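You operate a simulated robot arm through the tools that you are given. There is no shell and no other tool. Be economical: measure what you need, move in short steps, check, and stop when the job is done.

You run a simulated robot arm. Do the job below in one go: nothing can be reset, and whatever is moved stays where it is left.

TASK
Plug in the brass lamp, switch it on and set the lamp knob to 1.
Fine: move the green tin off the socket onto the desk.

Only the result counts: the job must be done as asked and must still hold three seconds after the hand-in. Knocking over, shifting, dropping, spilling or breaking anything else fails it.

THE ROBOT
A 7-joint arm with a two-finger parallel gripper, fixed in place. Base frame: the origin is at the foot of the arm, x ahead of it, y to its left, z up; the work surface is at about z = 0.739. Readings come in m, degrees, newtons and seconds.
With the tool pointing down near the work surface it reaches from about 0.3 to 0.68 m from the base axis. Its first joint turns from -66.0 to 66.0 degrees. Payload 1.57 kg.
The tool frame sits at the grasp point between the pads (the TCP): z along the fingers, y along the line on which they close. The tips reach 0.03 m beyond it. The gripper opens to 0.11 m. The fingers are 0.024 m wide and 0.012 m thick; the gripper's body (0.048 by 0.112 m) begins 0.078 m behind the TCP.
Orientation is that of the tool frame in the base frame, as a unit quaternion [x, y, z, w]. With the fingers straight down and closing along the base's y, the tool's x points along the base's -x, its y along +y and its z along -z.

THE INTERFACE
- The arm moves only by the tool send_rows. Its argument "moves" is a list of rows, each a list of 7 numbers: the shift along the tool's x, y, z in m, then the turn, a rotation vector about the tool's x, y, z in degrees, then the opening in per cent of the stroke, from 0 (shut) to 100 (fully open). In form: [[tx, ty, tz, ax, ay, az, jaw], ...]. A call has 1 to 20 rows; each row is the pose to reach, as a shift and turn from the pose commanded when the call began, along the tool's axes at that moment. Rows are played at 5 a second. More than 0.05 m and 8.6 degrees between two rows, or a gripper value outside its range, and nothing of the call is played. Where a pose cannot be reached the arm comes as near as it can. A force on the tool above 70 N (or 10 N above the force at the start of the call, whichever is more), or a blocked arm, ends the call early, and 0.2 s more pass. Each finger travels about 0.108 m/s and halts on what it meets, pressing with about 43 N; the grip force reading is that of the motor and also rises with nothing between the fingers. The clock runs only during rows and for 0.2 s after the last one: add rows that repeat a pose to give the fingers time. It gives the time, the measured TCP pose, the force on the tool (base axes), the opening and the grip force at its end, in the units of the frame above (readings bear some noise).
- Cameras (640 x 400 px; columns grow to the right, rows downward): "scene" is fixed at [0.133, -0.3668, 1.3828]; the picture's right is [0.95, -0.32, 0.00], its down [-0.23, -0.70, -0.68] and it looks along [0.21, 0.64, -0.74] (base axes); focal length 312 px, centre (320, 200). "wrist" rides on the gripper at [0.07, 0.016, -0.141] in the tool frame; the picture's right is [-0.23, 0.97, 0.00], its down [-0.85, -0.20, -0.48] and it looks along [-0.47, -0.11, 0.88] (tool axes); focal length 222 px, centre (320, 200).
- snapshot(camera): a new picture of that camera. It takes no simulated time.
- locate(camera, pixels): for up to 12 pixels [column, row] of the newest picture of that camera ("zoom" is the newest enlarged one), the place [x, y, z] in the base frame of the surface seen there, good to about 0.003 m, but the place of the scene camera against the robot may be out by one fixed shift of up to 0.025 m in any direction. It takes no simulated time.
- inspect(camera, box): a new picture of the part [left, top, right, bottom] of that camera's present view, enlarged. It takes no simulated time.
- sign_off(): hands the job in; it is judged then, once.

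Work in short steps. Measure before you move; look again where a grasp or a placing could have gone wrong, and mend it. You have 80 turns and 46 pictures in all, those below and enlarged ones among them. Open the gripper and draw the arm clear of the work before you hand the job in, unless the task says otherwise; then end with one line.

The tools are called after ">>>" by a JSON object that holds its "name" and its "arguments". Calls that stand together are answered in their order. send_rows: Moves the arm, as the interface text tells. Its arguments: {"type":"object","properties":{"moves":{"type":"array","items":{"type":"array","items":{"type":"number"}}}},"required":["moves"]} The other tools are called the same way: snapshot (camera) takes a picture; locate (camera, pixels) gives the place of the surface under pixels of a picture; inspect (camera, box) takes an enlarged picture of a part of a camera's view; sign_off () hands the job in.

At the start:

```text
time: 0.0
tool_pos: [0.3882, -0.0657, 1.0621]
ee_rot: [0.0, 1.0, 0.0, 0.0]
wrist_force: [0.4, -0.7, 0.0]
width: 0.1099
grip_force: 0.1
```

scene: 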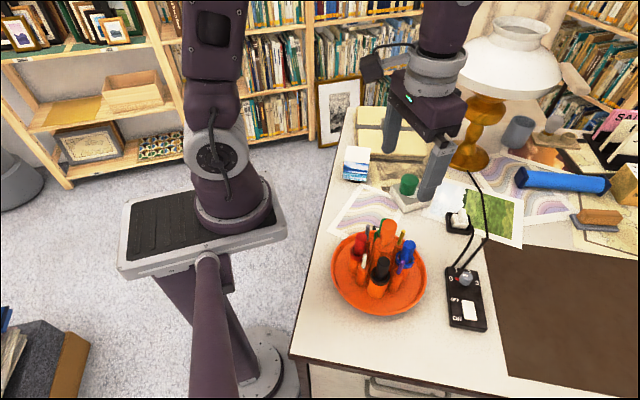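
wrist: 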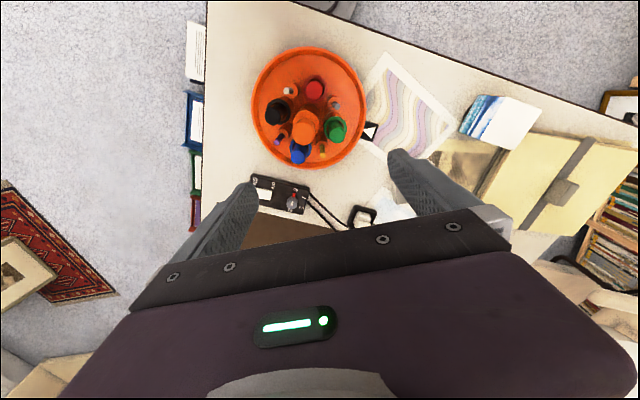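

The scene shows a green tin near (408,184) on a socket box, a plug near (458,222), and a switch/knob box near (466,300). I enlarge these.

>>> {"name": "inspect", "arguments": {"camera": "scene", "box": [340, 140, 500, 240]}}

>>> {"name": "inspect", "arguments": {"camera": "scene", "box": [400, 240, 528, 340]}}

```text
4.00 times, centred on (420, 190) of scene
```

zoom: 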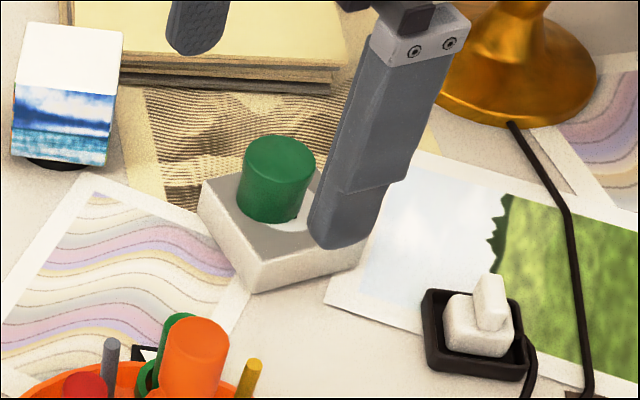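

```text
4.00 times, centred on (464, 290) of scene
```

zoom: 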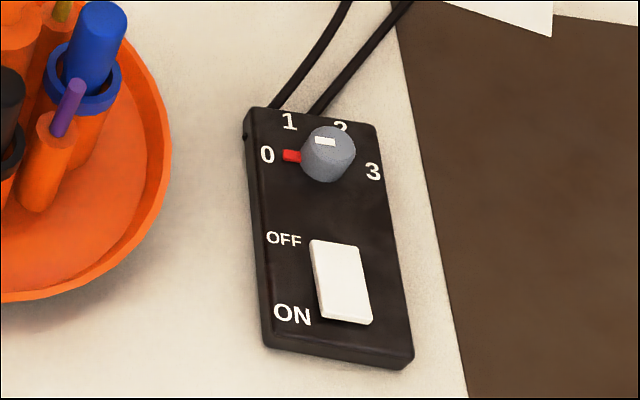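

The knob's red pointer is at 0 at (292,156) in the zoom, and the rocker is at (340,282) with OFF on its far end. I locate these features.

>>> {"name": "locate", "arguments": {"camera": "zoom", "pixels": [[326, 140], [292, 156], [325, 250], [347, 315], [250, 115], [375, 130], [400, 360], [270, 340], [205, 330]]}}

>>> {"name": "locate", "arguments": {"camera": "scene", "pixels": [[408, 178], [402, 205], [395, 188], [426, 210], [458, 224], [463, 214], [447, 232], [470, 234], [470, 215], [356, 152], [360, 220], [350, 190]]}}

>>> {"name": "inspect", "arguments": {"camera": "wrist", "box": [240, 130, 480, 280]}}

```text
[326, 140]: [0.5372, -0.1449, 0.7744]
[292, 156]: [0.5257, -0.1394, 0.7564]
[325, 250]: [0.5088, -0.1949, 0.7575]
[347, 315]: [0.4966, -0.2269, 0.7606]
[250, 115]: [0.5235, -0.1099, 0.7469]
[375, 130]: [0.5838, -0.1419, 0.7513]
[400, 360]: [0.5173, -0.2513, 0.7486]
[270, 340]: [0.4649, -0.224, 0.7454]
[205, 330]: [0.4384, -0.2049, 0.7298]
```

```text
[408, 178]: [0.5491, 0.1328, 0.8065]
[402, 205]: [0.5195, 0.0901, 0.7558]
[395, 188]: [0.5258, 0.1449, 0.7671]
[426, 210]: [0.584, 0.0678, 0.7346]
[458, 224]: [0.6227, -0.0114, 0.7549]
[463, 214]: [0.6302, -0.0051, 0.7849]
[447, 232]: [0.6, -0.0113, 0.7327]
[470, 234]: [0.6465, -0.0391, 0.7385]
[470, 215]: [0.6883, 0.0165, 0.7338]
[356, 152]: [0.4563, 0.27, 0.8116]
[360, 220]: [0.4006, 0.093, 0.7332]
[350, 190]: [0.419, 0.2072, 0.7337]
```

```text
2.67 times, centred on (360, 205) of wrist
```

zoom: 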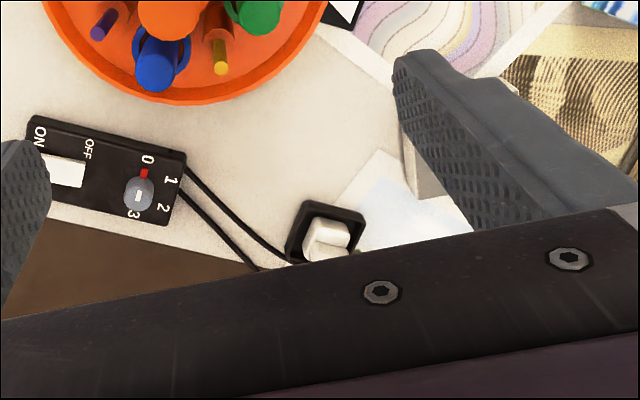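

The wrist view has the socket hidden behind the right finger at about (430,190). I move the arm along +y to see the socket and tin.

>>> {"name": "send_rows", "arguments": {"moves": [[0, 0.045, 0, 0, 0, 0, 100], [0, 0.09, 0, 0, 0, 0, 100], [0, 0.135, 0, 0, 0, 0, 100], [0, 0.17, 0, 0, 0, 0, 100], [0, 0.17, 0, 0, 0, 0, 100]]}}

>>> {"name": "snapshot", "arguments": {"camera": "wrist"}}

>>> {"name": "snapshot", "arguments": {"camera": "scene"}}

```text
time: 1.2
tool_pos: [0.388, 0.1053, 1.0597]
ee_rot: [0.001, 1.0, 0.0, 0.0]
wrist_force: [0.7, -0.1, -0.1]
width: 0.1099
grip_force: 0.0
```

```text
40 pictures are left
```

wrist: 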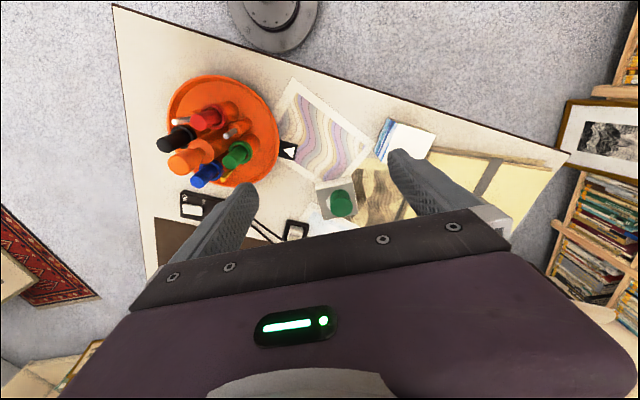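

```text
39 pictures are left
```

scene: 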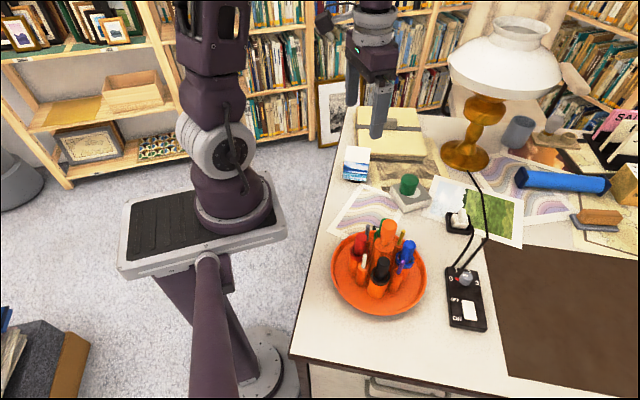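

The tin is visible at wrist (341,203) and the plug at (296,230); I enlarge and measure both with the wrist camera to calibrate the scene shift.

>>> {"name": "inspect", "arguments": {"camera": "wrist", "box": [260, 140, 420, 240]}}

>>> {"name": "locate", "arguments": {"camera": "wrist", "pixels": [[341, 198], [333, 190], [318, 188], [322, 212], [352, 182], [183, 192], [255, 140]]}}

>>> {"name": "locate", "arguments": {"camera": "scene", "pixels": [[408, 178], [402, 210], [389, 187], [430, 201], [408, 190], [418, 192], [463, 215], [360, 235]]}}

>>> {"name": "inspect", "arguments": {"camera": "scene", "box": [360, 150, 488, 230]}}

```text
4.00 times, centred on (340, 190) of wrist
```

zoom: 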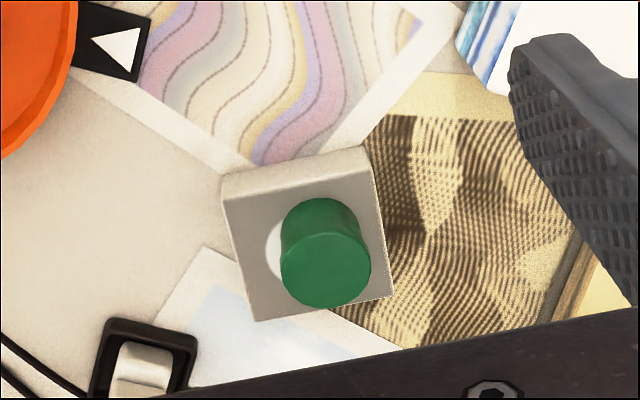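

```text
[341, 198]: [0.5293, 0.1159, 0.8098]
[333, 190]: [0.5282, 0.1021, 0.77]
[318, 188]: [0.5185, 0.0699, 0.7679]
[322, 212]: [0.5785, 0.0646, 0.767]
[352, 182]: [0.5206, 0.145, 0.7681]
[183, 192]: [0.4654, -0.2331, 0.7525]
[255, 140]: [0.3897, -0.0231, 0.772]
```

```text
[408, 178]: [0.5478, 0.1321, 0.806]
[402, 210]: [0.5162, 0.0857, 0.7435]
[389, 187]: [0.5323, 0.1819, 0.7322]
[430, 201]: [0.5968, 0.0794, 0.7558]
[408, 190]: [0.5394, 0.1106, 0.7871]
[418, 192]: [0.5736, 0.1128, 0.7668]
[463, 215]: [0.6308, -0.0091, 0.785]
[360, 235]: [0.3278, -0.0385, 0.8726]
```

```text
5.00 times, centred on (424, 190) of scene
```

zoom: 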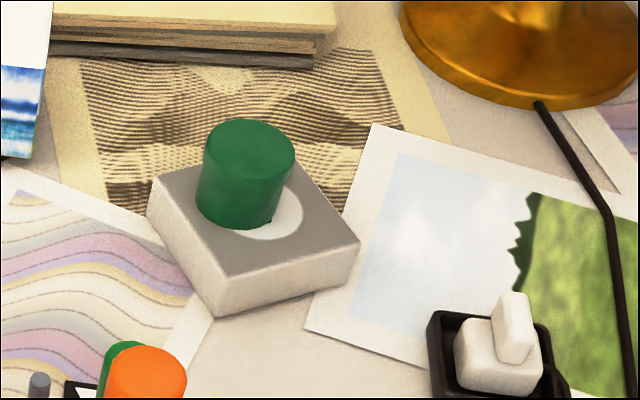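

I measure the tin's top centre and edges and the socket corners from the wrist picture.

>>> {"name": "locate", "arguments": {"camera": "wrist", "pixels": [[341.5, 206], [331.5, 207], [351.5, 206], [341, 216], [341, 200], [317, 191], [325, 218.5], [357, 213], [351, 182.5], [329, 203], [296, 228], [307, 227]]}}

>>> {"name": "locate", "arguments": {"camera": "zoom", "pixels": [[249, 138], [208, 145], [290, 150], [250, 124], [155, 185], [222, 270], [355, 245], [290, 162], [515, 300], [500, 330], [465, 355], [535, 350]]}}

```text
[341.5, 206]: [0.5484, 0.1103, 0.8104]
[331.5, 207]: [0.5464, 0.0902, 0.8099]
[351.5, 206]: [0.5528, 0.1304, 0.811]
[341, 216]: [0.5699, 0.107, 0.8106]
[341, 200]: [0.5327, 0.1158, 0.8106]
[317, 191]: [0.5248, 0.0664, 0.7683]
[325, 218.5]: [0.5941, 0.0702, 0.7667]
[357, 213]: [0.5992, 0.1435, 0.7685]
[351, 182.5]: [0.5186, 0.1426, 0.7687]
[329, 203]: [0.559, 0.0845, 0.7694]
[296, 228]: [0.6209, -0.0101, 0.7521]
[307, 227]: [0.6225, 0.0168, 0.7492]
```

```text
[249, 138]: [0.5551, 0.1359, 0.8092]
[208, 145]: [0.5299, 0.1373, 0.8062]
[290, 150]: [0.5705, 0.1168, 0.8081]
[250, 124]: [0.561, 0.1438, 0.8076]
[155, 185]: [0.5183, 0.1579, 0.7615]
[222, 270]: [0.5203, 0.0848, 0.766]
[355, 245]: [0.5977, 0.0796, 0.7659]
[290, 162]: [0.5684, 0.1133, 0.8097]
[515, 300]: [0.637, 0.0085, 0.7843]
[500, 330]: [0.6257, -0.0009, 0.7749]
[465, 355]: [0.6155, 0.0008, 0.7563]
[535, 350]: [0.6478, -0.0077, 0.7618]
```

The tin's centre is about (0.551, 0.110), top 0.811, radius 0.021; the socket top is at 0.768. I look for bare desk to put it on.

>>> {"name": "locate", "arguments": {"camera": "wrist", "pixels": [[277, 155], [270, 175], [290, 180], [285, 195], [280, 205], [295, 195], [305, 190], [286, 222], [309, 223], [306, 205], [265, 215]]}}

```text
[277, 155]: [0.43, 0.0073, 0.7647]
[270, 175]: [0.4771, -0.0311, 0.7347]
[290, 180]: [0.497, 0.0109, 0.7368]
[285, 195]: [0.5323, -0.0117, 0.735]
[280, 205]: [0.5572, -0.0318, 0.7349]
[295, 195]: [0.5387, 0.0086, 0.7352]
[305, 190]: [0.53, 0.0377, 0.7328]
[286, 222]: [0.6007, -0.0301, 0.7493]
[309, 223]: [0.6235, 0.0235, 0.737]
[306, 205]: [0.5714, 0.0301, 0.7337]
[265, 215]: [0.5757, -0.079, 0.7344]
```

I move above the tin, then check before going down.

>>> {"name": "send_rows", "arguments": {"moves": [[-0.045, 0.002, 0.0, 0, 0, 0, 100], [-0.09, 0.004, 0.0, 0, 0, 0, 100], [-0.13, 0.005, 0.02, 0, 0, 0, 100], [-0.163, 0.005, 0.05, 0, 0, 0, 100], [-0.163, 0.005, 0.09, 0, 0, 0, 100], [-0.163, 0.005, 0.13, 0, 0, 0, 100], [-0.163, 0.005, 0.16, 0, 0, 0, 100], [-0.163, 0.005, 0.16, 0, 0, 0, 100]]}}

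>>> {"name": "snapshot", "arguments": {"camera": "wrist"}}

```text
time: 3.0
tool_pos: [0.5514, 0.1092, 0.9034]
ee_rot: [-0.001, 1.0, 0.0, 0.0]
wrist_force: [0.5, 0.3, 0.1]
width: 0.1102
grip_force: 0.0
```

```text
36 pictures are left
```

wrist: 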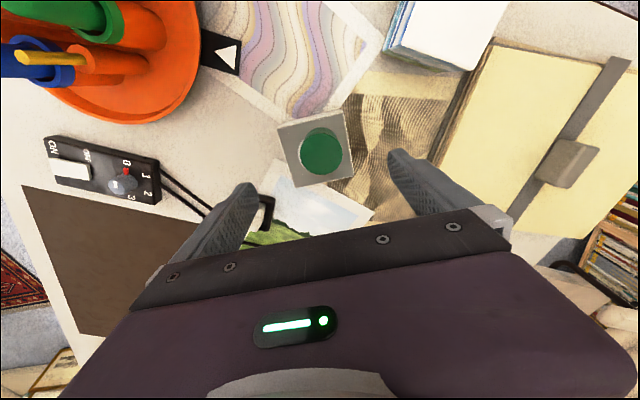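

The tin is at (320,150), between the fingers. I confirm its position.

>>> {"name": "locate", "arguments": {"camera": "wrist", "pixels": [[320, 153], [303, 155], [341, 150], [320, 134], [320, 172], [281, 130], [296, 185], [352, 174], [340, 115]]}}

```text
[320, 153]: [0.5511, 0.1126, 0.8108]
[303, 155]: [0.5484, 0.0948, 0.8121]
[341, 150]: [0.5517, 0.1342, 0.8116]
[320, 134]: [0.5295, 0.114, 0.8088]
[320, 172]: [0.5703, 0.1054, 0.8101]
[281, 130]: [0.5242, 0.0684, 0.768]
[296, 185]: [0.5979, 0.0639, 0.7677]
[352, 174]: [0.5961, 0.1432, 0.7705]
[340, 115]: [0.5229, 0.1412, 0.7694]
```

Tin centre about (0.550, 0.112). I descend to TCP z 0.804 and close.

>>> {"name": "send_rows", "arguments": {"moves": [[0.001, 0.003, 0.04, 0, 0, 0, 100], [0.001, 0.003, 0.08, 0, 0, 0, 100], [0.001, 0.003, 0.099, 0, 0, 0, 100], [0.001, 0.003, 0.099, 0, 0, 0, 70], [0.001, 0.003, 0.099, 0, 0, 0, 40], [0.001, 0.003, 0.099, 0, 0, 0, 30], [0.001, 0.003, 0.099, 0, 0, 0, 30]]}}

```text
time: 4.6
tool_pos: [0.5494, 0.1117, 0.8024]
ee_rot: [-0.001, 1.0, 0.0, 0.0]
wrist_force: [-0.5, 0.6, 0.2]
width: 0.0452
grip_force: 42.8
```

The tin is held (width 0.045). I lift it and carry it to bare desk around (0.52, -0.015), stopping low.

>>> {"name": "send_rows", "arguments": {"moves": [[0, 0, -0.03, 0, 0, 0, 30], [0, 0, -0.06, 0, 0, 0, 30], [0.01, -0.035, -0.065, 0, 0, 0, 30], [0.02, -0.07, -0.065, 0, 0, 0, 30], [0.029, -0.105, -0.065, 0, 0, 0, 30], [0.029, -0.127, -0.065, 0, 0, 0, 30], [0.029, -0.127, -0.03, 0, 0, 0, 30], [0.029, -0.127, 0.0, 0, 0, 0, 30], [0.029, -0.127, 0.015, 0, 0, 0, 30], [0.029, -0.127, 0.015, 0, 0, 0, 30]]}}

>>> {"name": "snapshot", "arguments": {"camera": "scene"}}

```text
time: 6.8
tool_pos: [0.5203, -0.0152, 0.7873]
ee_rot: [0.0, 1.0, 0.0, 0.0]
wrist_force: [-0.4, 0.9, 0.0]
width: 0.0453
grip_force: 42.6
```

```text
35 pictures are left
```

scene: 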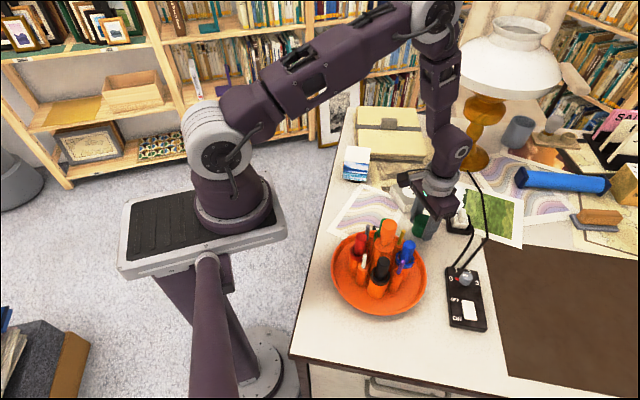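

Clear of the bowl and tray. I lower the last 13 mm in small steps watching the force.

>>> {"name": "send_rows", "arguments": {"moves": [[0, 0, 0.005, 0, 0, 0, 30], [0, 0, 0.01, 0, 0, 0, 30], [0, 0, 0.012, 0, 0, 0, 30], [0, 0, 0.013, 0, 0, 0, 30], [0, 0, 0.014, 0, 0, 0, 30]]}}

```text
time: 8.0
tool_pos: [0.5218, -0.0153, 0.774]
ee_rot: [0.0, 1.0, 0.0, -0.001]
wrist_force: [-0.1, -0.3, -1.0]
width: 0.0456
grip_force: 43.4
```

Barely any contact at z 0.774; I go 1–2 mm further and watch the force.

>>> {"name": "send_rows", "arguments": {"moves": [[0, 0, 0.001, 0, 0, 0, 30], [0, 0, 0.0015, 0, 0, 0, 30]]}}

```text
time: 8.6
tool_pos: [0.5221, -0.0159, 0.7725]
ee_rot: [0.0, 1.0, 0.0, 0.0]
wrist_force: [-0.3, 0.2, -1.3]
width: 0.0454
grip_force: 43.0
```

I release gently and rise, then look.

>>> {"name": "send_rows", "arguments": {"moves": [[0, 0, 0, 0, 0, 0, 45], [0, 0, 0, 0, 0, 0, 60], [0, 0, 0, 0, 0, 0, 80], [0, 0, -0.03, 0, 0, 0, 80], [0, 0, -0.07, 0, 0, 0, 80], [0, 0, -0.11, 0, 0, 0, 80], [0.03, 0, -0.15, 0, 0, 0, 80], [0.07, 0.02, -0.17, 0, 0, 0, 80], [0.07, 0.05, -0.18, 0, 0, 0, 80], [0.07, 0.05, -0.18, 0, 0, 0, 80]]}}

>>> {"name": "snapshot", "arguments": {"camera": "wrist"}}

```text
time: 10.8
tool_pos: [0.451, 0.0351, 0.9534]
ee_rot: [0.0, 1.0, 0.001, 0.0]
wrist_force: [0.0, -0.1, 0.2]
width: 0.0883
grip_force: 0.1
```

```text
34 pictures are left
```

wrist: 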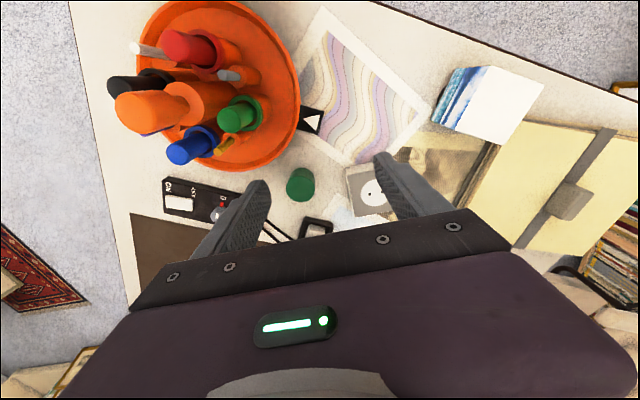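

The tin stands upright at (300,184), and the socket's white disc shows at (372,195). I back off to view both plug and socket.

>>> {"name": "send_rows", "arguments": {"moves": [[0.03, 0.01, -0.02, 0, 0, 0, 100], [0.06, 0.02, -0.03, 0, 0, 0, 100], [0.06, 0.02, -0.03, 0, 0, 0, 100]]}}

>>> {"name": "inspect", "arguments": {"camera": "wrist", "box": [270, 140, 398, 220]}}

>>> {"name": "inspect", "arguments": {"camera": "scene", "box": [380, 165, 490, 245]}}

```text
time: 11.6
tool_pos: [0.3902, 0.0538, 0.9825]
ee_rot: [0.0, 1.0, 0.0, -0.001]
wrist_force: [-0.6, 0.2, 0.9]
width: 0.11
grip_force: 0.0
```

```text
5.00 times, centred on (334, 180) of wrist
```

zoom: 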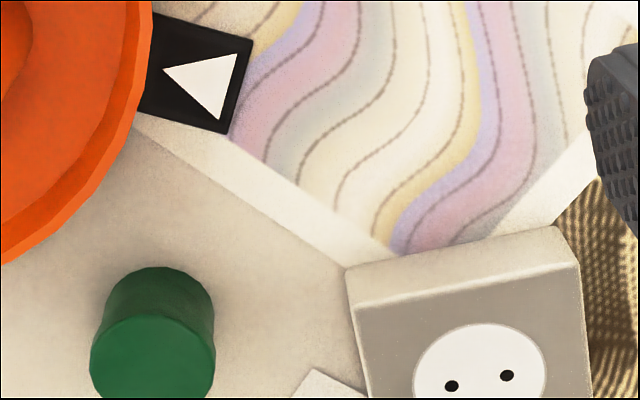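

```text
5.00 times, centred on (435, 205) of scene
```

zoom: 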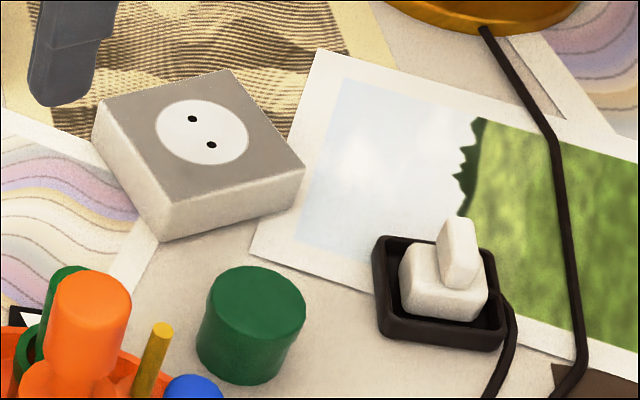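

The socket shows two holes, at (192,118) and (211,144) in the scene zoom. I locate them in both cameras and then move to view the plug closely.

>>> {"name": "locate", "arguments": {"camera": "zoom", "pixels": [[192, 118], [211, 144], [157, 132], [248, 135], [205, 100], [200, 166], [455, 222], [468, 228], [440, 270], [476, 280], [403, 255], [487, 300]]}}

>>> {"name": "send_rows", "arguments": {"moves": [[-0.04, -0.01, 0.02, 0, 0, 0, 100], [-0.08, -0.025, 0.045, 0, 0, 0, 100], [-0.12, -0.04, 0.075, 0, 0, 0, 100], [-0.14, -0.048, 0.095, 0, 0, 0, 100], [-0.14, -0.048, 0.095, 0, 0, 0, 100]]}}

>>> {"name": "snapshot", "arguments": {"camera": "wrist"}}

```text
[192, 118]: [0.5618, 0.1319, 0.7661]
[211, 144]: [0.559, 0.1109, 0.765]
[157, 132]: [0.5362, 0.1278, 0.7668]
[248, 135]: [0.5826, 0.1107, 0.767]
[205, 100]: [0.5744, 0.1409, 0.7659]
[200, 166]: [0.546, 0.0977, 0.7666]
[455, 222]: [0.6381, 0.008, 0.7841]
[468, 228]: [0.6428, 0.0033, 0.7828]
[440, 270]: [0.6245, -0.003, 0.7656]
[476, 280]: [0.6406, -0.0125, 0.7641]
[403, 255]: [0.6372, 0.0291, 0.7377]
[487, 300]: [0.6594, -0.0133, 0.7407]
```

```text
refused: row 3 steps farther than a row can; nothing moved
```

```text
31 pictures are left
```

wrist: 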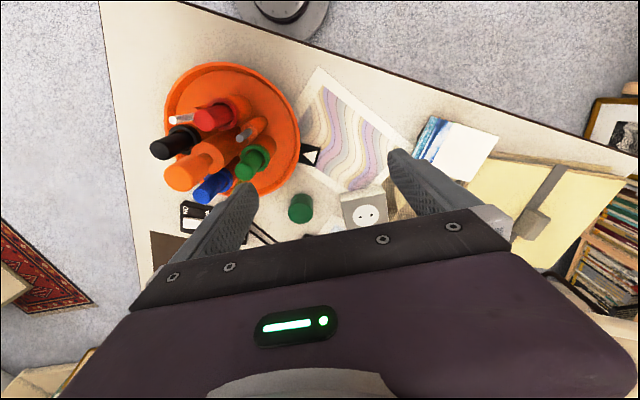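

The step was too long by a hair; I use smaller ones.

>>> {"name": "send_rows", "arguments": {"moves": [[-0.03, -0.01, 0.015, 0, 0, 0, 100], [-0.06, -0.02, 0.035, 0, 0, 0, 100], [-0.09, -0.03, 0.055, 0, 0, 0, 100], [-0.12, -0.04, 0.08, 0, 0, 0, 100], [-0.14, -0.048, 0.095, 0, 0, 0, 100], [-0.14, -0.048, 0.095, 0, 0, 0, 100]]}}

>>> {"name": "snapshot", "arguments": {"camera": "wrist"}}

```text
time: 13.0
tool_pos: [0.5326, 0.0062, 0.8881]
ee_rot: [0.0, 1.0, -0.001, 0.0]
wrist_force: [0.1, 0.4, -0.4]
width: 0.1099
grip_force: 0.0
```

```text
30 pictures are left
```

wrist: 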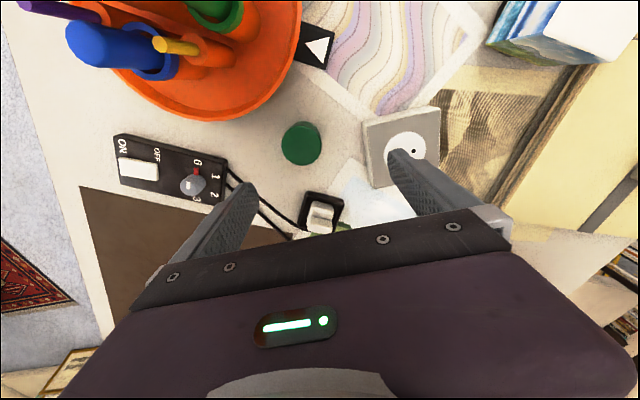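

The plug is at (320,215), near the gripper edge. I move 6 cm further ahead for a clear view.

>>> {"name": "send_rows", "arguments": {"moves": [[-0.03, 0, 0, 0, 0, 0, 100], [-0.06, 0, 0, 0, 0, 0, 100], [-0.06, 0, 0, 0, 0, 0, 100]]}}

>>> {"name": "inspect", "arguments": {"camera": "wrist", "box": [256, 110, 416, 210]}}

```text
time: 13.8
tool_pos: [0.5916, 0.0061, 0.8892]
ee_rot: [0.0, 1.0, 0.0, 0.0]
wrist_force: [-0.3, 0.1, 0.6]
width: 0.11
grip_force: 0.0
```

```text
4.00 times, centred on (336, 160) of wrist
```

zoom: 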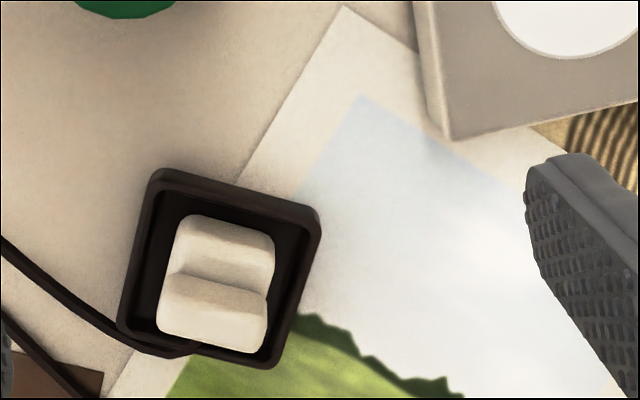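

The plug's ridge runs about left-right at (215,310), in a dark tray. I measure its faces.

>>> {"name": "locate", "arguments": {"camera": "zoom", "pixels": [[190, 222], [265, 240], [225, 245], [225, 270], [180, 282], [262, 300], [218, 290], [213, 320], [165, 325], [255, 345], [160, 180], [312, 215]]}}

>>> {"name": "locate", "arguments": {"camera": "zoom", "pixels": [[130, 325], [265, 360], [172, 275], [267, 300], [160, 318], [265, 330], [200, 335], [150, 270], [285, 290], [440, 130], [440, 30]]}}

```text
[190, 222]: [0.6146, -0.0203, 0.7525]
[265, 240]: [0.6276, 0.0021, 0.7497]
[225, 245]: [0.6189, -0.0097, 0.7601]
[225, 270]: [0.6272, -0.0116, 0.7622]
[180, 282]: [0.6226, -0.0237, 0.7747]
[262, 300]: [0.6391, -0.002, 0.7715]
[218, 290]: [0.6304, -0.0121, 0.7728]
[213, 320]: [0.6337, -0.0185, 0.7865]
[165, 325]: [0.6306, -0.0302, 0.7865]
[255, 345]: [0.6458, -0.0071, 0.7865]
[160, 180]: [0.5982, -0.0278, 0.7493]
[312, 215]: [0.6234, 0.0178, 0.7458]
```

```text
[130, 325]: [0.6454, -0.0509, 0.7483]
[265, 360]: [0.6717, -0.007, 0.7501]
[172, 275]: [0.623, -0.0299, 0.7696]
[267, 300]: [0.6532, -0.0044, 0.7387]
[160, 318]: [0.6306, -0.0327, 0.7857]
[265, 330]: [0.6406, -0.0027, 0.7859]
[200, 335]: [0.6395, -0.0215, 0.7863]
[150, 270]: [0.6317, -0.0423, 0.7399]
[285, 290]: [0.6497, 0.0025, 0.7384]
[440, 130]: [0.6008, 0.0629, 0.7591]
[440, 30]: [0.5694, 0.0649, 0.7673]
```

The tray/plug centre is about (0.635,-0.017), ridge turned about 29° from y, ridge top z 0.787, body top 0.762. I turn the tool 61° so the fingers close across the ridge, above the plug.

>>> {"name": "send_rows", "arguments": {"moves": [[-0.01, -0.005, 0, 0, 0, -8, 100], [-0.02, -0.01, 0, 0, 0, -16, 100], [-0.03, -0.015, 0, 0, 0, -24, 100], [-0.035, -0.02, 0, 0, 0, -32, 100], [-0.04, -0.023, 0, 0, 0, -40, 100], [-0.043, -0.023, 0, 0, 0, -48, 100], [-0.043, -0.023, 0, 0, 0, -56, 100], [-0.043, -0.023, 0, 0, 0, -61, 100], [-0.043, -0.023, 0, 0, 0, -61, 100]]}}

>>> {"name": "snapshot", "arguments": {"camera": "wrist"}}

```text
time: 15.8
tool_pos: [0.6353, -0.0156, 0.8867]
ee_rot: [-0.509, 0.861, 0.0, 0.0]
wrist_force: [0.4, 0.4, 0.5]
width: 0.1099
grip_force: 0.0
```

```text
28 pictures are left
```

wrist: 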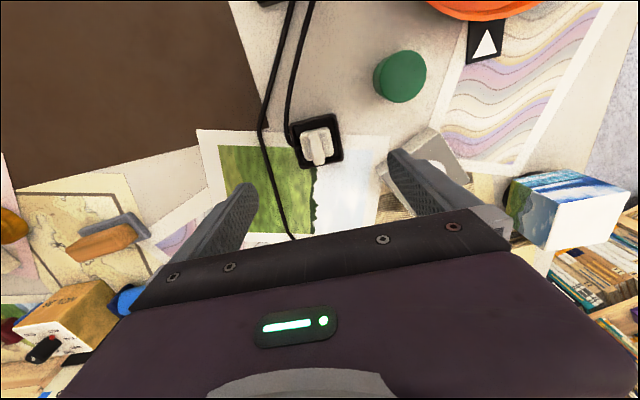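

The rotation worked and the plug is at (318,145). I zoom in and measure.

>>> {"name": "inspect", "arguments": {"camera": "wrist", "box": [278, 105, 358, 185]}}

```text
5.00 times, centred on (318, 145) of wrist
```

zoom: 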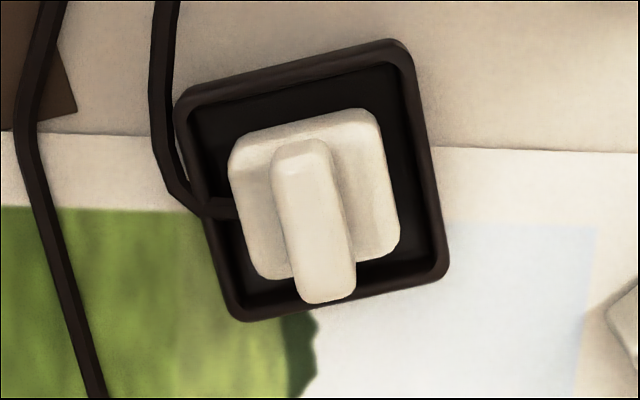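

The ridge is clear: top face from about (302,155) to (327,293) and 60 px wide. I locate its points.

>>> {"name": "locate", "arguments": {"camera": "zoom", "pixels": [[302, 165], [315, 220], [326, 288], [285, 220], [345, 220], [288, 170], [350, 280], [255, 190], [370, 150], [390, 240], [262, 270], [240, 155]]}}

```text
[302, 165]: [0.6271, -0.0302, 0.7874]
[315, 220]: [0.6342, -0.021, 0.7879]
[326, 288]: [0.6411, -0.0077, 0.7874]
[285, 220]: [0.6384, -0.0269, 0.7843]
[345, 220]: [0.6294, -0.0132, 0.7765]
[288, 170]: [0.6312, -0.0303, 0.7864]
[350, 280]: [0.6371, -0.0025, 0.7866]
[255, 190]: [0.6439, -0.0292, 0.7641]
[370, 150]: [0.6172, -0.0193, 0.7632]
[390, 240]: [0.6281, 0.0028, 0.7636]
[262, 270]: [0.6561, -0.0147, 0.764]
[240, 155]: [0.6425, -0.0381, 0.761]
```

Ridge centre is about (0.634,-0.019), top 0.7875. I narrow the jaws, go down to TCP z 0.795 and close on it.

>>> {"name": "send_rows", "arguments": {"moves": [[0.0036, -0.0005, 0.02, 0, 0, 0, 70], [0.0036, -0.0005, 0.045, 0, 0, 0, 45], [0.0036, -0.0005, 0.07, 0, 0, 0, 45], [0.0036, -0.0005, 0.085, 0, 0, 0, 45], [0.0036, -0.0005, 0.0915, 0, 0, 0, 45], [0.0036, -0.0005, 0.0915, 0, 0, 0, 45]]}}

>>> {"name": "inspect", "arguments": {"camera": "wrist", "box": [240, 60, 400, 160]}}

```text
time: 17.2
tool_pos: [0.6339, -0.0197, 0.7967]
ee_rot: [-0.507, 0.862, 0.0, 0.0]
wrist_force: [-0.5, 0.4, -0.2]
width: 0.0494
grip_force: 0.0
```

```text
4.00 times, centred on (320, 110) of wrist
```

zoom: 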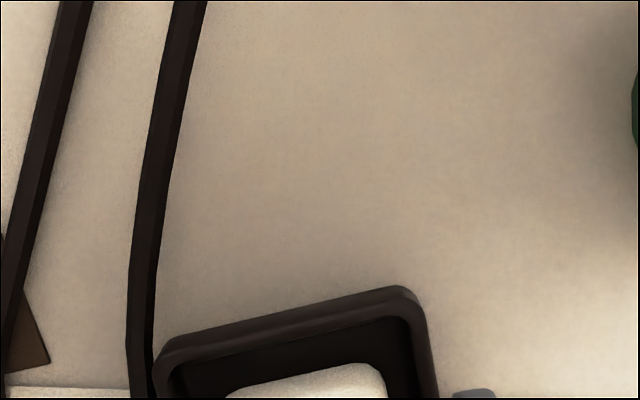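

In position without contact. I close the jaws on the ridge.

>>> {"name": "send_rows", "arguments": {"moves": [[0, 0, 0.001, 0, 0, 0, 30], [0, 0, 0.001, 0, 0, 0, 15], [0, 0, 0.001, 0, 0, 0, 3], [0, 0, 0.001, 0, 0, 0, 0], [0, 0, 0.001, 0, 0, 0, 0]]}}

>>> {"name": "snapshot", "arguments": {"camera": "wrist"}}

```text
time: 18.4
tool_pos: [0.6332, -0.0201, 0.7948]
ee_rot: [-0.508, 0.862, 0.0, -0.001]
wrist_force: [-0.2, -0.8, 2.6]
width: 0.0131
grip_force: 29.9
```

```text
25 pictures are left
```

wrist: 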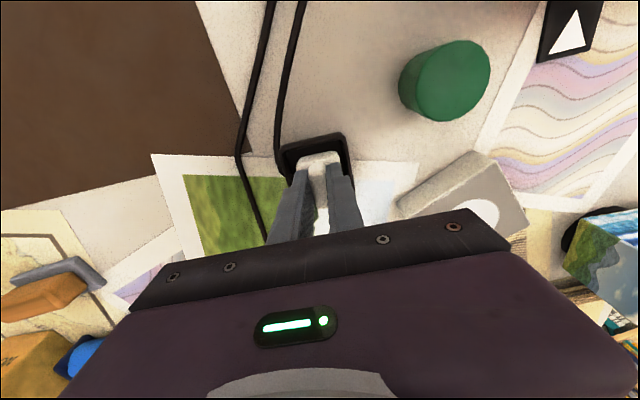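

The ridge is held (13 mm). I lift it 8 cm straight up and look at the prongs from the scene camera.

>>> {"name": "send_rows", "arguments": {"moves": [[0, 0, -0.01, 0, 0, 0, 0], [0, 0, -0.025, 0, 0, 0, 0], [0, 0, -0.05, 0, 0, 0, 0], [0, 0, -0.08, 0, 0, 0, 0], [0, 0, -0.1, 0, 0, 0, 0], [0, 0, -0.1, 0, 0, 0, 0]]}}

>>> {"name": "inspect", "arguments": {"camera": "scene", "box": [410, 130, 538, 230]}}

>>> {"name": "inspect", "arguments": {"camera": "wrist", "box": [260, 90, 388, 190]}}

```text
time: 19.8
tool_pos: [0.6345, -0.0208, 0.8951]
ee_rot: [-0.507, 0.862, 0.0, 0.0]
wrist_force: [0.7, 0.2, -0.9]
width: 0.0132
grip_force: 29.9
```

```text
4.00 times, centred on (474, 180) of scene
```

zoom: 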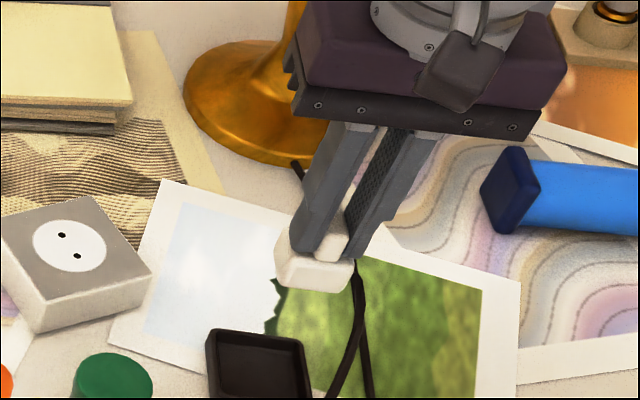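

```text
4.00 times, centred on (324, 140) of wrist
```

zoom: 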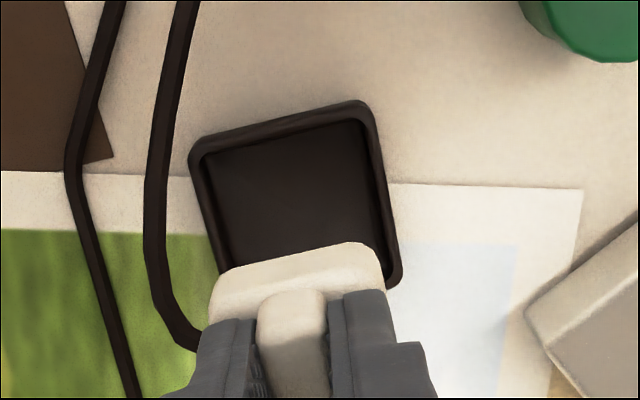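

The prongs aren't visible. I bring the plug nearer, up, and tilt it toward the scene camera to see the prongs' direction.

>>> {"name": "send_rows", "arguments": {"moves": [[0.008, 0.02, -0.02, 0, 0, 0, 0], [0.014, 0.04, -0.04, 0, 0, 0, 0], [0.02, 0.06, -0.06, 0, 0, 0, 0], [0.025, 0.08, -0.08, 0, 8, 0, 0], [0.03, 0.1, -0.09, 0, 16, 0, 0], [0.035, 0.106, -0.09, 0, 24, 0, 0], [0.035, 0.106, -0.09, 0, 32, 0, 0], [0.035, 0.106, -0.09, 0, 40, 0, 0], [0.035, 0.106, -0.09, 0, 48, 0, 0], [0.035, 0.106, -0.09, 0, 48, 0, 0]]}}

>>> {"name": "snapshot", "arguments": {"camera": "scene"}}

```text
time: 22.0
tool_pos: [0.5243, 0.0022, 0.984]
ee_rot: [-0.463, 0.787, -0.207, -0.352]
wrist_force: [0.4, -0.2, -0.5]
width: 0.013
grip_force: 30.4
```

```text
22 pictures are left
```

scene: 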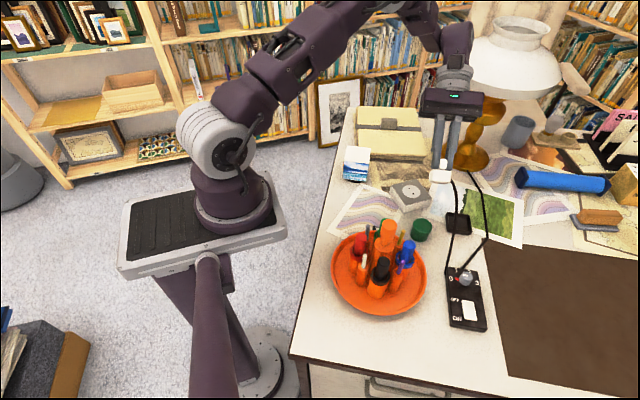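

I zoom in on the plug at (441,176).

>>> {"name": "inspect", "arguments": {"camera": "scene", "box": [417, 158, 465, 193]}}

```text
11.43 times, centred on (441, 176) of scene
```

zoom: 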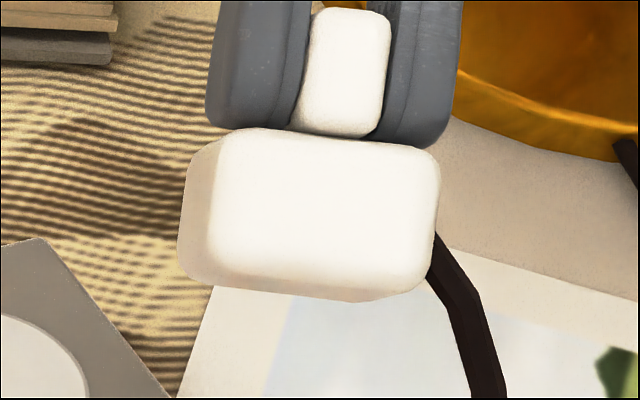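

No prongs seen sticking out yet; the underside is edge-on. I tilt 24° more to see the underside.

>>> {"name": "send_rows", "arguments": {"moves": [[0, 0, 0, 0, 8, 0, 0], [0, 0, 0, 0, 16, 0, 0], [0, 0, 0, 0, 24, 0, 0], [0, 0, 0, 0, 24, 0, 0]]}}

>>> {"name": "inspect", "arguments": {"camera": "scene", "box": [409, 150, 473, 200]}}

```text
time: 23.0
tool_pos: [0.5235, 0.0014, 0.9851]
ee_rot: [-0.41, 0.697, -0.298, -0.507]
wrist_force: [0.3, -0.1, -1.6]
width: 0.0133
grip_force: 30.0
```

```text
8.00 times, centred on (441, 175) of scene
```

zoom: 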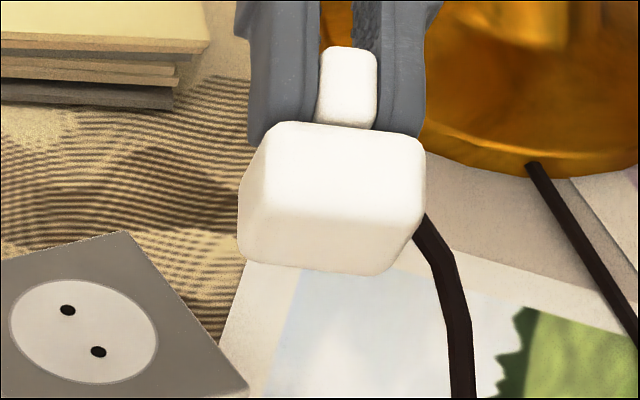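

The underside is flat, with no prongs, so I'll align the ridge with the hole line and verify by the lamp lighting. First I check the lamp's extent and socket points in the scene.

>>> {"name": "locate", "arguments": {"camera": "zoom", "pixels": [[68, 310], [98, 352], [9, 333], [158, 343], [128, 235], [248, 390], [5, 268]]}}

>>> {"name": "locate", "arguments": {"camera": "scene", "pixels": [[470, 75], [480, 88], [515, 97], [460, 45], [457, 160], [555, 85], [425, 130], [385, 150]]}}

```text
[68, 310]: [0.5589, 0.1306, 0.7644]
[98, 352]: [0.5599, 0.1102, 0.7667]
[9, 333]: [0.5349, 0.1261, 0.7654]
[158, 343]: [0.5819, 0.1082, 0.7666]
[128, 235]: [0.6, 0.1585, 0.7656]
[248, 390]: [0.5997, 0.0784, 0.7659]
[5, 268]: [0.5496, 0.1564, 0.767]
```

```text
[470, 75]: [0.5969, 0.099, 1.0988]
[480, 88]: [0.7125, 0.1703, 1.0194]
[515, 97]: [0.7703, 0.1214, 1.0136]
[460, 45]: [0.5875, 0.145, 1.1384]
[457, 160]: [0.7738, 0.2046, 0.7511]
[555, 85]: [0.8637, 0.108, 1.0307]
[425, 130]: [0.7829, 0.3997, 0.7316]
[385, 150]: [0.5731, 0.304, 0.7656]
```

The socket is axis-aligned with centre about (0.560,0.105) and its holes along y. I untilt the plug back to vertical at this spot.

>>> {"name": "send_rows", "arguments": {"moves": [[0, 0, 0, 0, -8, 0, 0], [0, 0, 0, 0, -16, 0, 0], [0, 0, 0, 0, -24, 0, 0], [0, 0, 0, 0, -32, 0, 0], [0, 0, 0, 0, -40, 0, 0], [0, 0, 0, 0, -48, 0, 0], [0, 0, 0, 0, -56, 0, 0], [0, 0, 0, 0, -64, 0, 0], [0, 0, 0, 0, -72, 0, 0], [0, 0, 0, 0, -72, 0, 0]]}}

```text
time: 25.2
tool_pos: [0.5235, 0.0016, 0.9856]
ee_rot: [-0.507, 0.862, 0.001, 0.001]
wrist_force: [-0.3, -0.2, -0.5]
width: 0.013
grip_force: 30.2
```

Vertical again. I go to a viewpoint beyond the socket (0.56,0.155,0.93) while turning to 90°, to see the socket with the wrist camera.

>>> {"name": "send_rows", "arguments": {"moves": [[-0.03, 0.008, 0.01, 0, 0, -7, 0], [-0.06, 0.016, 0.02, 0, 0, -14, 0], [-0.09, 0.025, 0.03, 0, 0, -21, 0], [-0.12, 0.034, 0.045, 0, 0, -29.1, 0], [-0.1515, 0.0425, 0.055, 0, 0, -29.1, 0], [-0.1515, 0.0425, 0.055, 0, 0, -29.1, 0]]}}

>>> {"name": "inspect", "arguments": {"camera": "wrist", "box": [240, 60, 400, 160]}}

```text
time: 26.6
tool_pos: [0.5616, 0.1542, 0.9303]
ee_rot: [0.708, -0.706, 0.0, 0.0]
wrist_force: [0.3, -0.4, -1.4]
width: 0.0131
grip_force: 30.0
```

```text
4.00 times, centred on (320, 110) of wrist
```

zoom: 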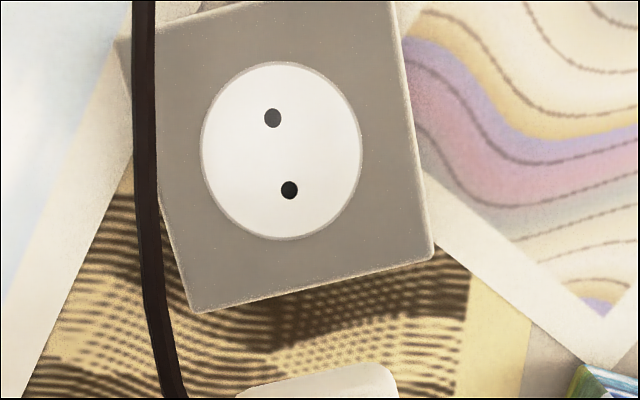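

The socket is clear with holes at (272,118) and (289,190). I locate them, the disc edges, corners, and the plug's visible edge.

>>> {"name": "locate", "arguments": {"camera": "zoom", "pixels": [[272, 118], [289, 190], [204, 160], [360, 140], [270, 64], [293, 238], [428, 258], [196, 308], [392, 5], [280, 153], [245, 392], [392, 378]]}}

```text
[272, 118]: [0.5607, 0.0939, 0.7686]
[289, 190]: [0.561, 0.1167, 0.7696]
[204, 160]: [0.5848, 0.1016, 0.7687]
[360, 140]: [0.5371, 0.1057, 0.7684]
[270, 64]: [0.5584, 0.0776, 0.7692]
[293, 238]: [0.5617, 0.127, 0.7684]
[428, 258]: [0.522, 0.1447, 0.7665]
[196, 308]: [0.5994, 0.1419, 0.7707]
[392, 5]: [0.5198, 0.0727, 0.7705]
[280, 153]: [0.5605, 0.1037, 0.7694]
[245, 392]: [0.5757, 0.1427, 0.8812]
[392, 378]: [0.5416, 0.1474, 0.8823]
```

Hole midpoint is (0.5608,0.1053), along y. I take a close look at the held plug to get its offset in the grip.

>>> {"name": "inspect", "arguments": {"camera": "wrist", "box": [272, 130, 368, 190]}}

```text
6.67 times, centred on (320, 160) of wrist
```

zoom: 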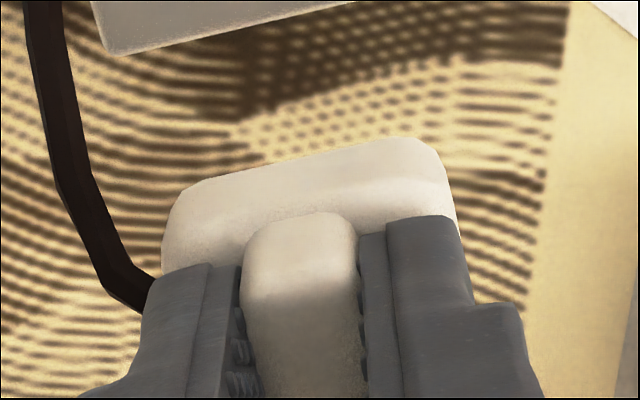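

>>> {"name": "locate", "arguments": {"camera": "zoom", "pixels": [[300, 170], [300, 200], [220, 195], [390, 150], [180, 230], [440, 190], [296, 222], [299, 260], [300, 300], [205, 275], [430, 225], [305, 350]]}}

```text
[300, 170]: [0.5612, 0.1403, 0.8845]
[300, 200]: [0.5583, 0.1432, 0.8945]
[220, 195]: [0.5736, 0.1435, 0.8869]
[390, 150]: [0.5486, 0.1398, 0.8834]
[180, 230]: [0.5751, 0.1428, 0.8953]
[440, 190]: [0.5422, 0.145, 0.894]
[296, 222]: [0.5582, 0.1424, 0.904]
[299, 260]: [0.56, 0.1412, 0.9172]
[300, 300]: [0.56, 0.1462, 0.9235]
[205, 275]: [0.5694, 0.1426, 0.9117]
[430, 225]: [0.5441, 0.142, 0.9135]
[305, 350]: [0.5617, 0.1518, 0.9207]
```

The plug's near face is at y≈0.141, TCP y=0.154, so its centre sits about 4 mm beyond the TCP. I move above the socket centre and down to just above it.

>>> {"name": "send_rows", "arguments": {"moves": [[0.027, 0, 0, 0, 0, 0, 0], [0.053, 0, 0, 0, 0, 0, 0], [0.053, 0, 0.035, 0, 0, 0, 0], [0.053, 0, 0.07, 0, 0, 0, 0], [0.053, 0, 0.095, 0, 0, 0, 0], [0.053, 0, 0.095, 0, 0, 0, 0]]}}

>>> {"name": "inspect", "arguments": {"camera": "scene", "box": [372, 155, 452, 215]}}

>>> {"name": "inspect", "arguments": {"camera": "wrist", "box": [240, 90, 400, 190]}}

```text
time: 28.0
tool_pos: [0.5614, 0.1009, 0.8357]
ee_rot: [0.708, -0.706, 0.0, 0.0]
wrist_force: [-0.7, 0.1, -0.4]
width: 0.0134
grip_force: 29.6
```

```text
6.67 times, centred on (412, 185) of scene
```

zoom: 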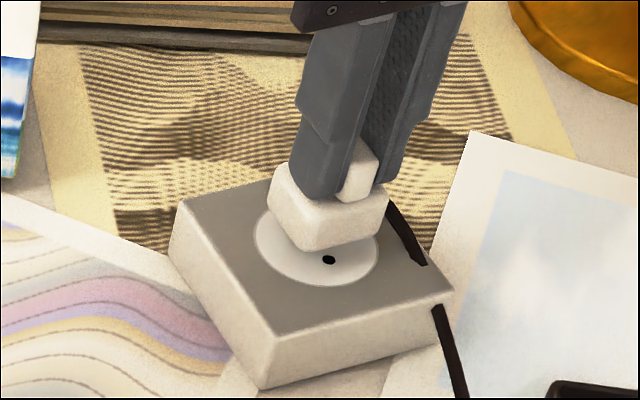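

```text
4.00 times, centred on (320, 140) of wrist
```

zoom: 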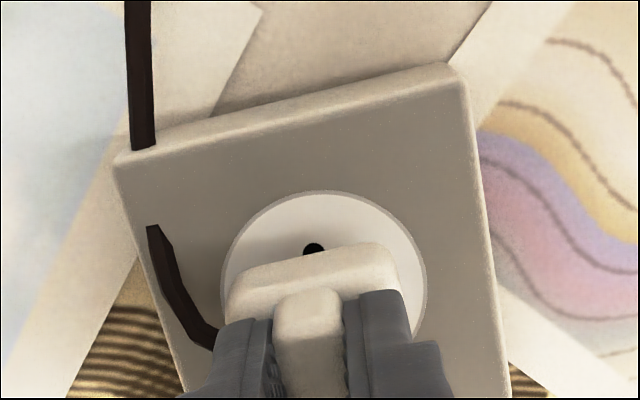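

Alignment looks good, gap about 1 cm. I lower slowly until contact.

>>> {"name": "send_rows", "arguments": {"moves": [[0, 0, 0.004, 0, 0, 0, 0], [0, 0, 0.007, 0, 0, 0, 0], [0, 0, 0.009, 0, 0, 0, 0], [0, 0, 0.011, 0, 0, 0, 0], [0, 0, 0.012, 0, 0, 0, 0], [0, 0, 0.013, 0, 0, 0, 0]]}}

```text
time: 29.6
tool_pos: [0.5616, 0.1005, 0.8249]
ee_rot: [0.707, -0.707, 0.002, -0.001]
wrist_force: [-9.8, -2.7, 18.8]
width: 0.0131
grip_force: 30.0
stopped in row 6: the force on the tool passed its limit (the readings are from after the stop); the commanded pose is now the measured one
```

Contact at z 0.825 with side force of -9.8 N in x. I look before releasing.

>>> {"name": "inspect", "arguments": {"camera": "scene", "box": [380, 160, 444, 210]}}

>>> {"name": "inspect", "arguments": {"camera": "wrist", "box": [240, 90, 400, 190]}}

```text
8.00 times, centred on (412, 185) of scene
```

zoom: 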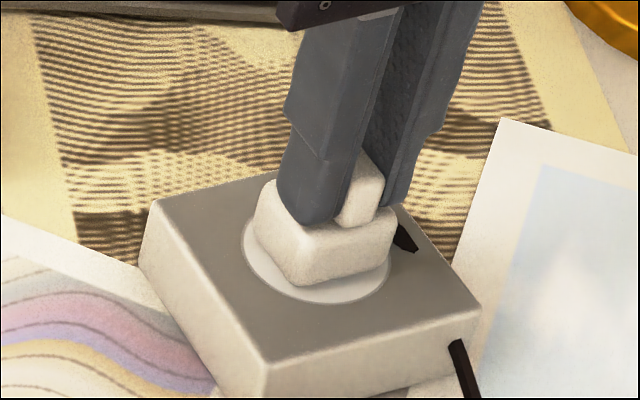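

```text
4.00 times, centred on (320, 140) of wrist
```

zoom: 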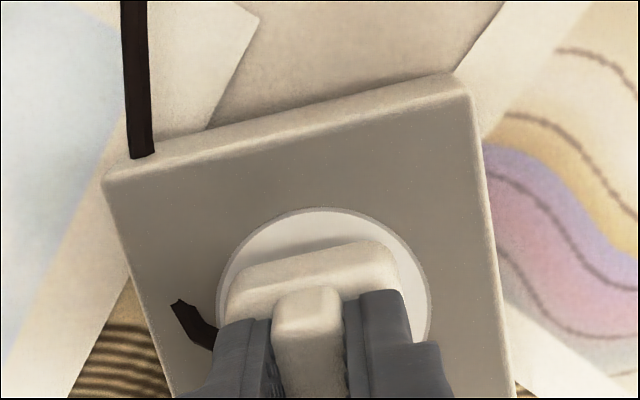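

The plug sits flat on the disc. I open the jaws, rise, and check.

>>> {"name": "send_rows", "arguments": {"moves": [[0, 0, 0, 0, 0, 0, 10], [0, 0, 0, 0, 0, 0, 25], [0, 0, 0, 0, 0, 0, 40], [0, 0, -0.03, 0, 0, 0, 45], [0, 0, -0.07, 0, 0, 0, 45], [0, 0, -0.11, 0, 0, 0, 45], [0, 0, -0.11, 0, 0, 0, 45]]}}

>>> {"name": "inspect", "arguments": {"camera": "wrist", "box": [240, 90, 400, 190]}}

```text
time: 31.2
tool_pos: [0.5619, 0.1027, 0.9333]
ee_rot: [-0.707, 0.707, -0.002, 0.002]
wrist_force: [-0.1, 0.1, -0.8]
width: 0.0497
grip_force: 0.0
```

```text
4.00 times, centred on (320, 140) of wrist
```

zoom: 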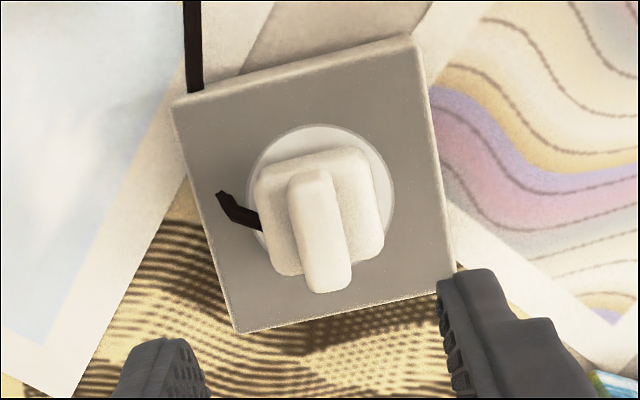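

The plug is centred and aligned. I check its height and position.

>>> {"name": "locate", "arguments": {"camera": "zoom", "pixels": [[308, 185], [320, 232], [330, 280], [270, 180], [355, 160], [375, 240], [230, 140], [350, 290]]}}

```text
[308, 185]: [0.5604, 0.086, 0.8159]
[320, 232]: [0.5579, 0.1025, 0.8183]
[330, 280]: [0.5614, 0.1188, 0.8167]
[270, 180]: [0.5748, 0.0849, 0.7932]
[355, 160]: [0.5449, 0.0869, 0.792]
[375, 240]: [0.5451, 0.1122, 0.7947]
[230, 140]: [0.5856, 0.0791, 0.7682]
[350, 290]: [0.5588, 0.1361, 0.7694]
```

The plug sits flush (ridge top 0.817, body on 0.768), centred. Next I move above the control box for a close view, turning 29° back.

>>> {"name": "send_rows", "arguments": {"moves": [[0.03, 0.005, -0.01, 0, 0, 0, 45], [0.07, 0.01, -0.02, 0, 0, 5, 30], [0.11, 0.015, -0.02, 0, 0, 10, 20], [0.15, 0.02, -0.02, 0, 0, 15, 20], [0.19, 0.025, -0.02, 0, 0, 20, 20], [0.23, 0.03, -0.02, 0, 0, 25, 20], [0.26, 0.035, -0.01, 0, 0, 29, 20], [0.283, 0.04, 0, 0, 0, 29, 20], [0.283, 0.04, 0, 0, 0, 29, 20]]}}

>>> {"name": "snapshot", "arguments": {"camera": "wrist"}}

```text
time: 33.2
tool_pos: [0.5199, -0.1821, 0.9342]
ee_rot: [-0.508, 0.862, -0.001, 0.001]
wrist_force: [-0.2, 0.4, 0.3]
width: 0.0217
grip_force: 0.1
```

```text
12 pictures are left
```

wrist: 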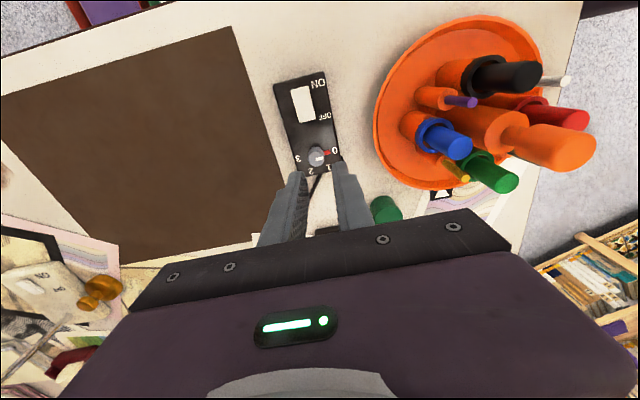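

The box is fully visible around (305,120). I enlarge it and measure knob and rocker.

>>> {"name": "inspect", "arguments": {"camera": "wrist", "box": [226, 70, 386, 180]}}

>>> {"name": "locate", "arguments": {"camera": "wrist", "pixels": [[276, 86], [325, 73], [299, 90], [306, 118], [293, 92], [312, 116], [315, 158], [330, 152], [334, 150], [310, 169], [297, 159], [304, 104]]}}

```text
3.64 times, centred on (306, 125) of wrist
```

zoom: 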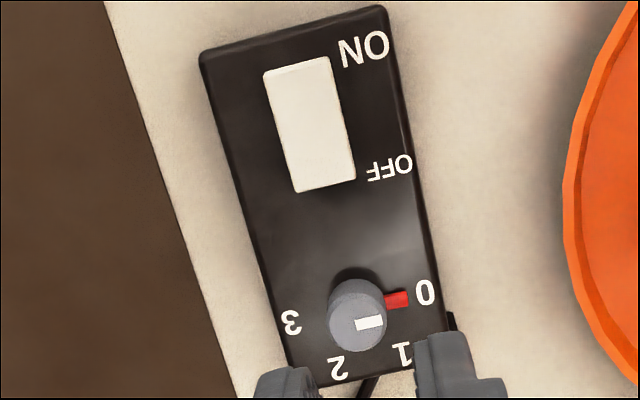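

```text
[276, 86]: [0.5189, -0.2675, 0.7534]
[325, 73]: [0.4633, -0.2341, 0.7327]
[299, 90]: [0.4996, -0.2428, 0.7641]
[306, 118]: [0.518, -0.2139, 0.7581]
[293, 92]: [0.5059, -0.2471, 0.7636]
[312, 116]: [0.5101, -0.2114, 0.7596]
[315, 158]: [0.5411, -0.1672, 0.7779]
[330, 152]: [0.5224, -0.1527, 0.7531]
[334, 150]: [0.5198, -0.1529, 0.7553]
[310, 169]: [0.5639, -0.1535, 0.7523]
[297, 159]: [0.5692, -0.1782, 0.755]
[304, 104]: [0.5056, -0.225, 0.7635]
```

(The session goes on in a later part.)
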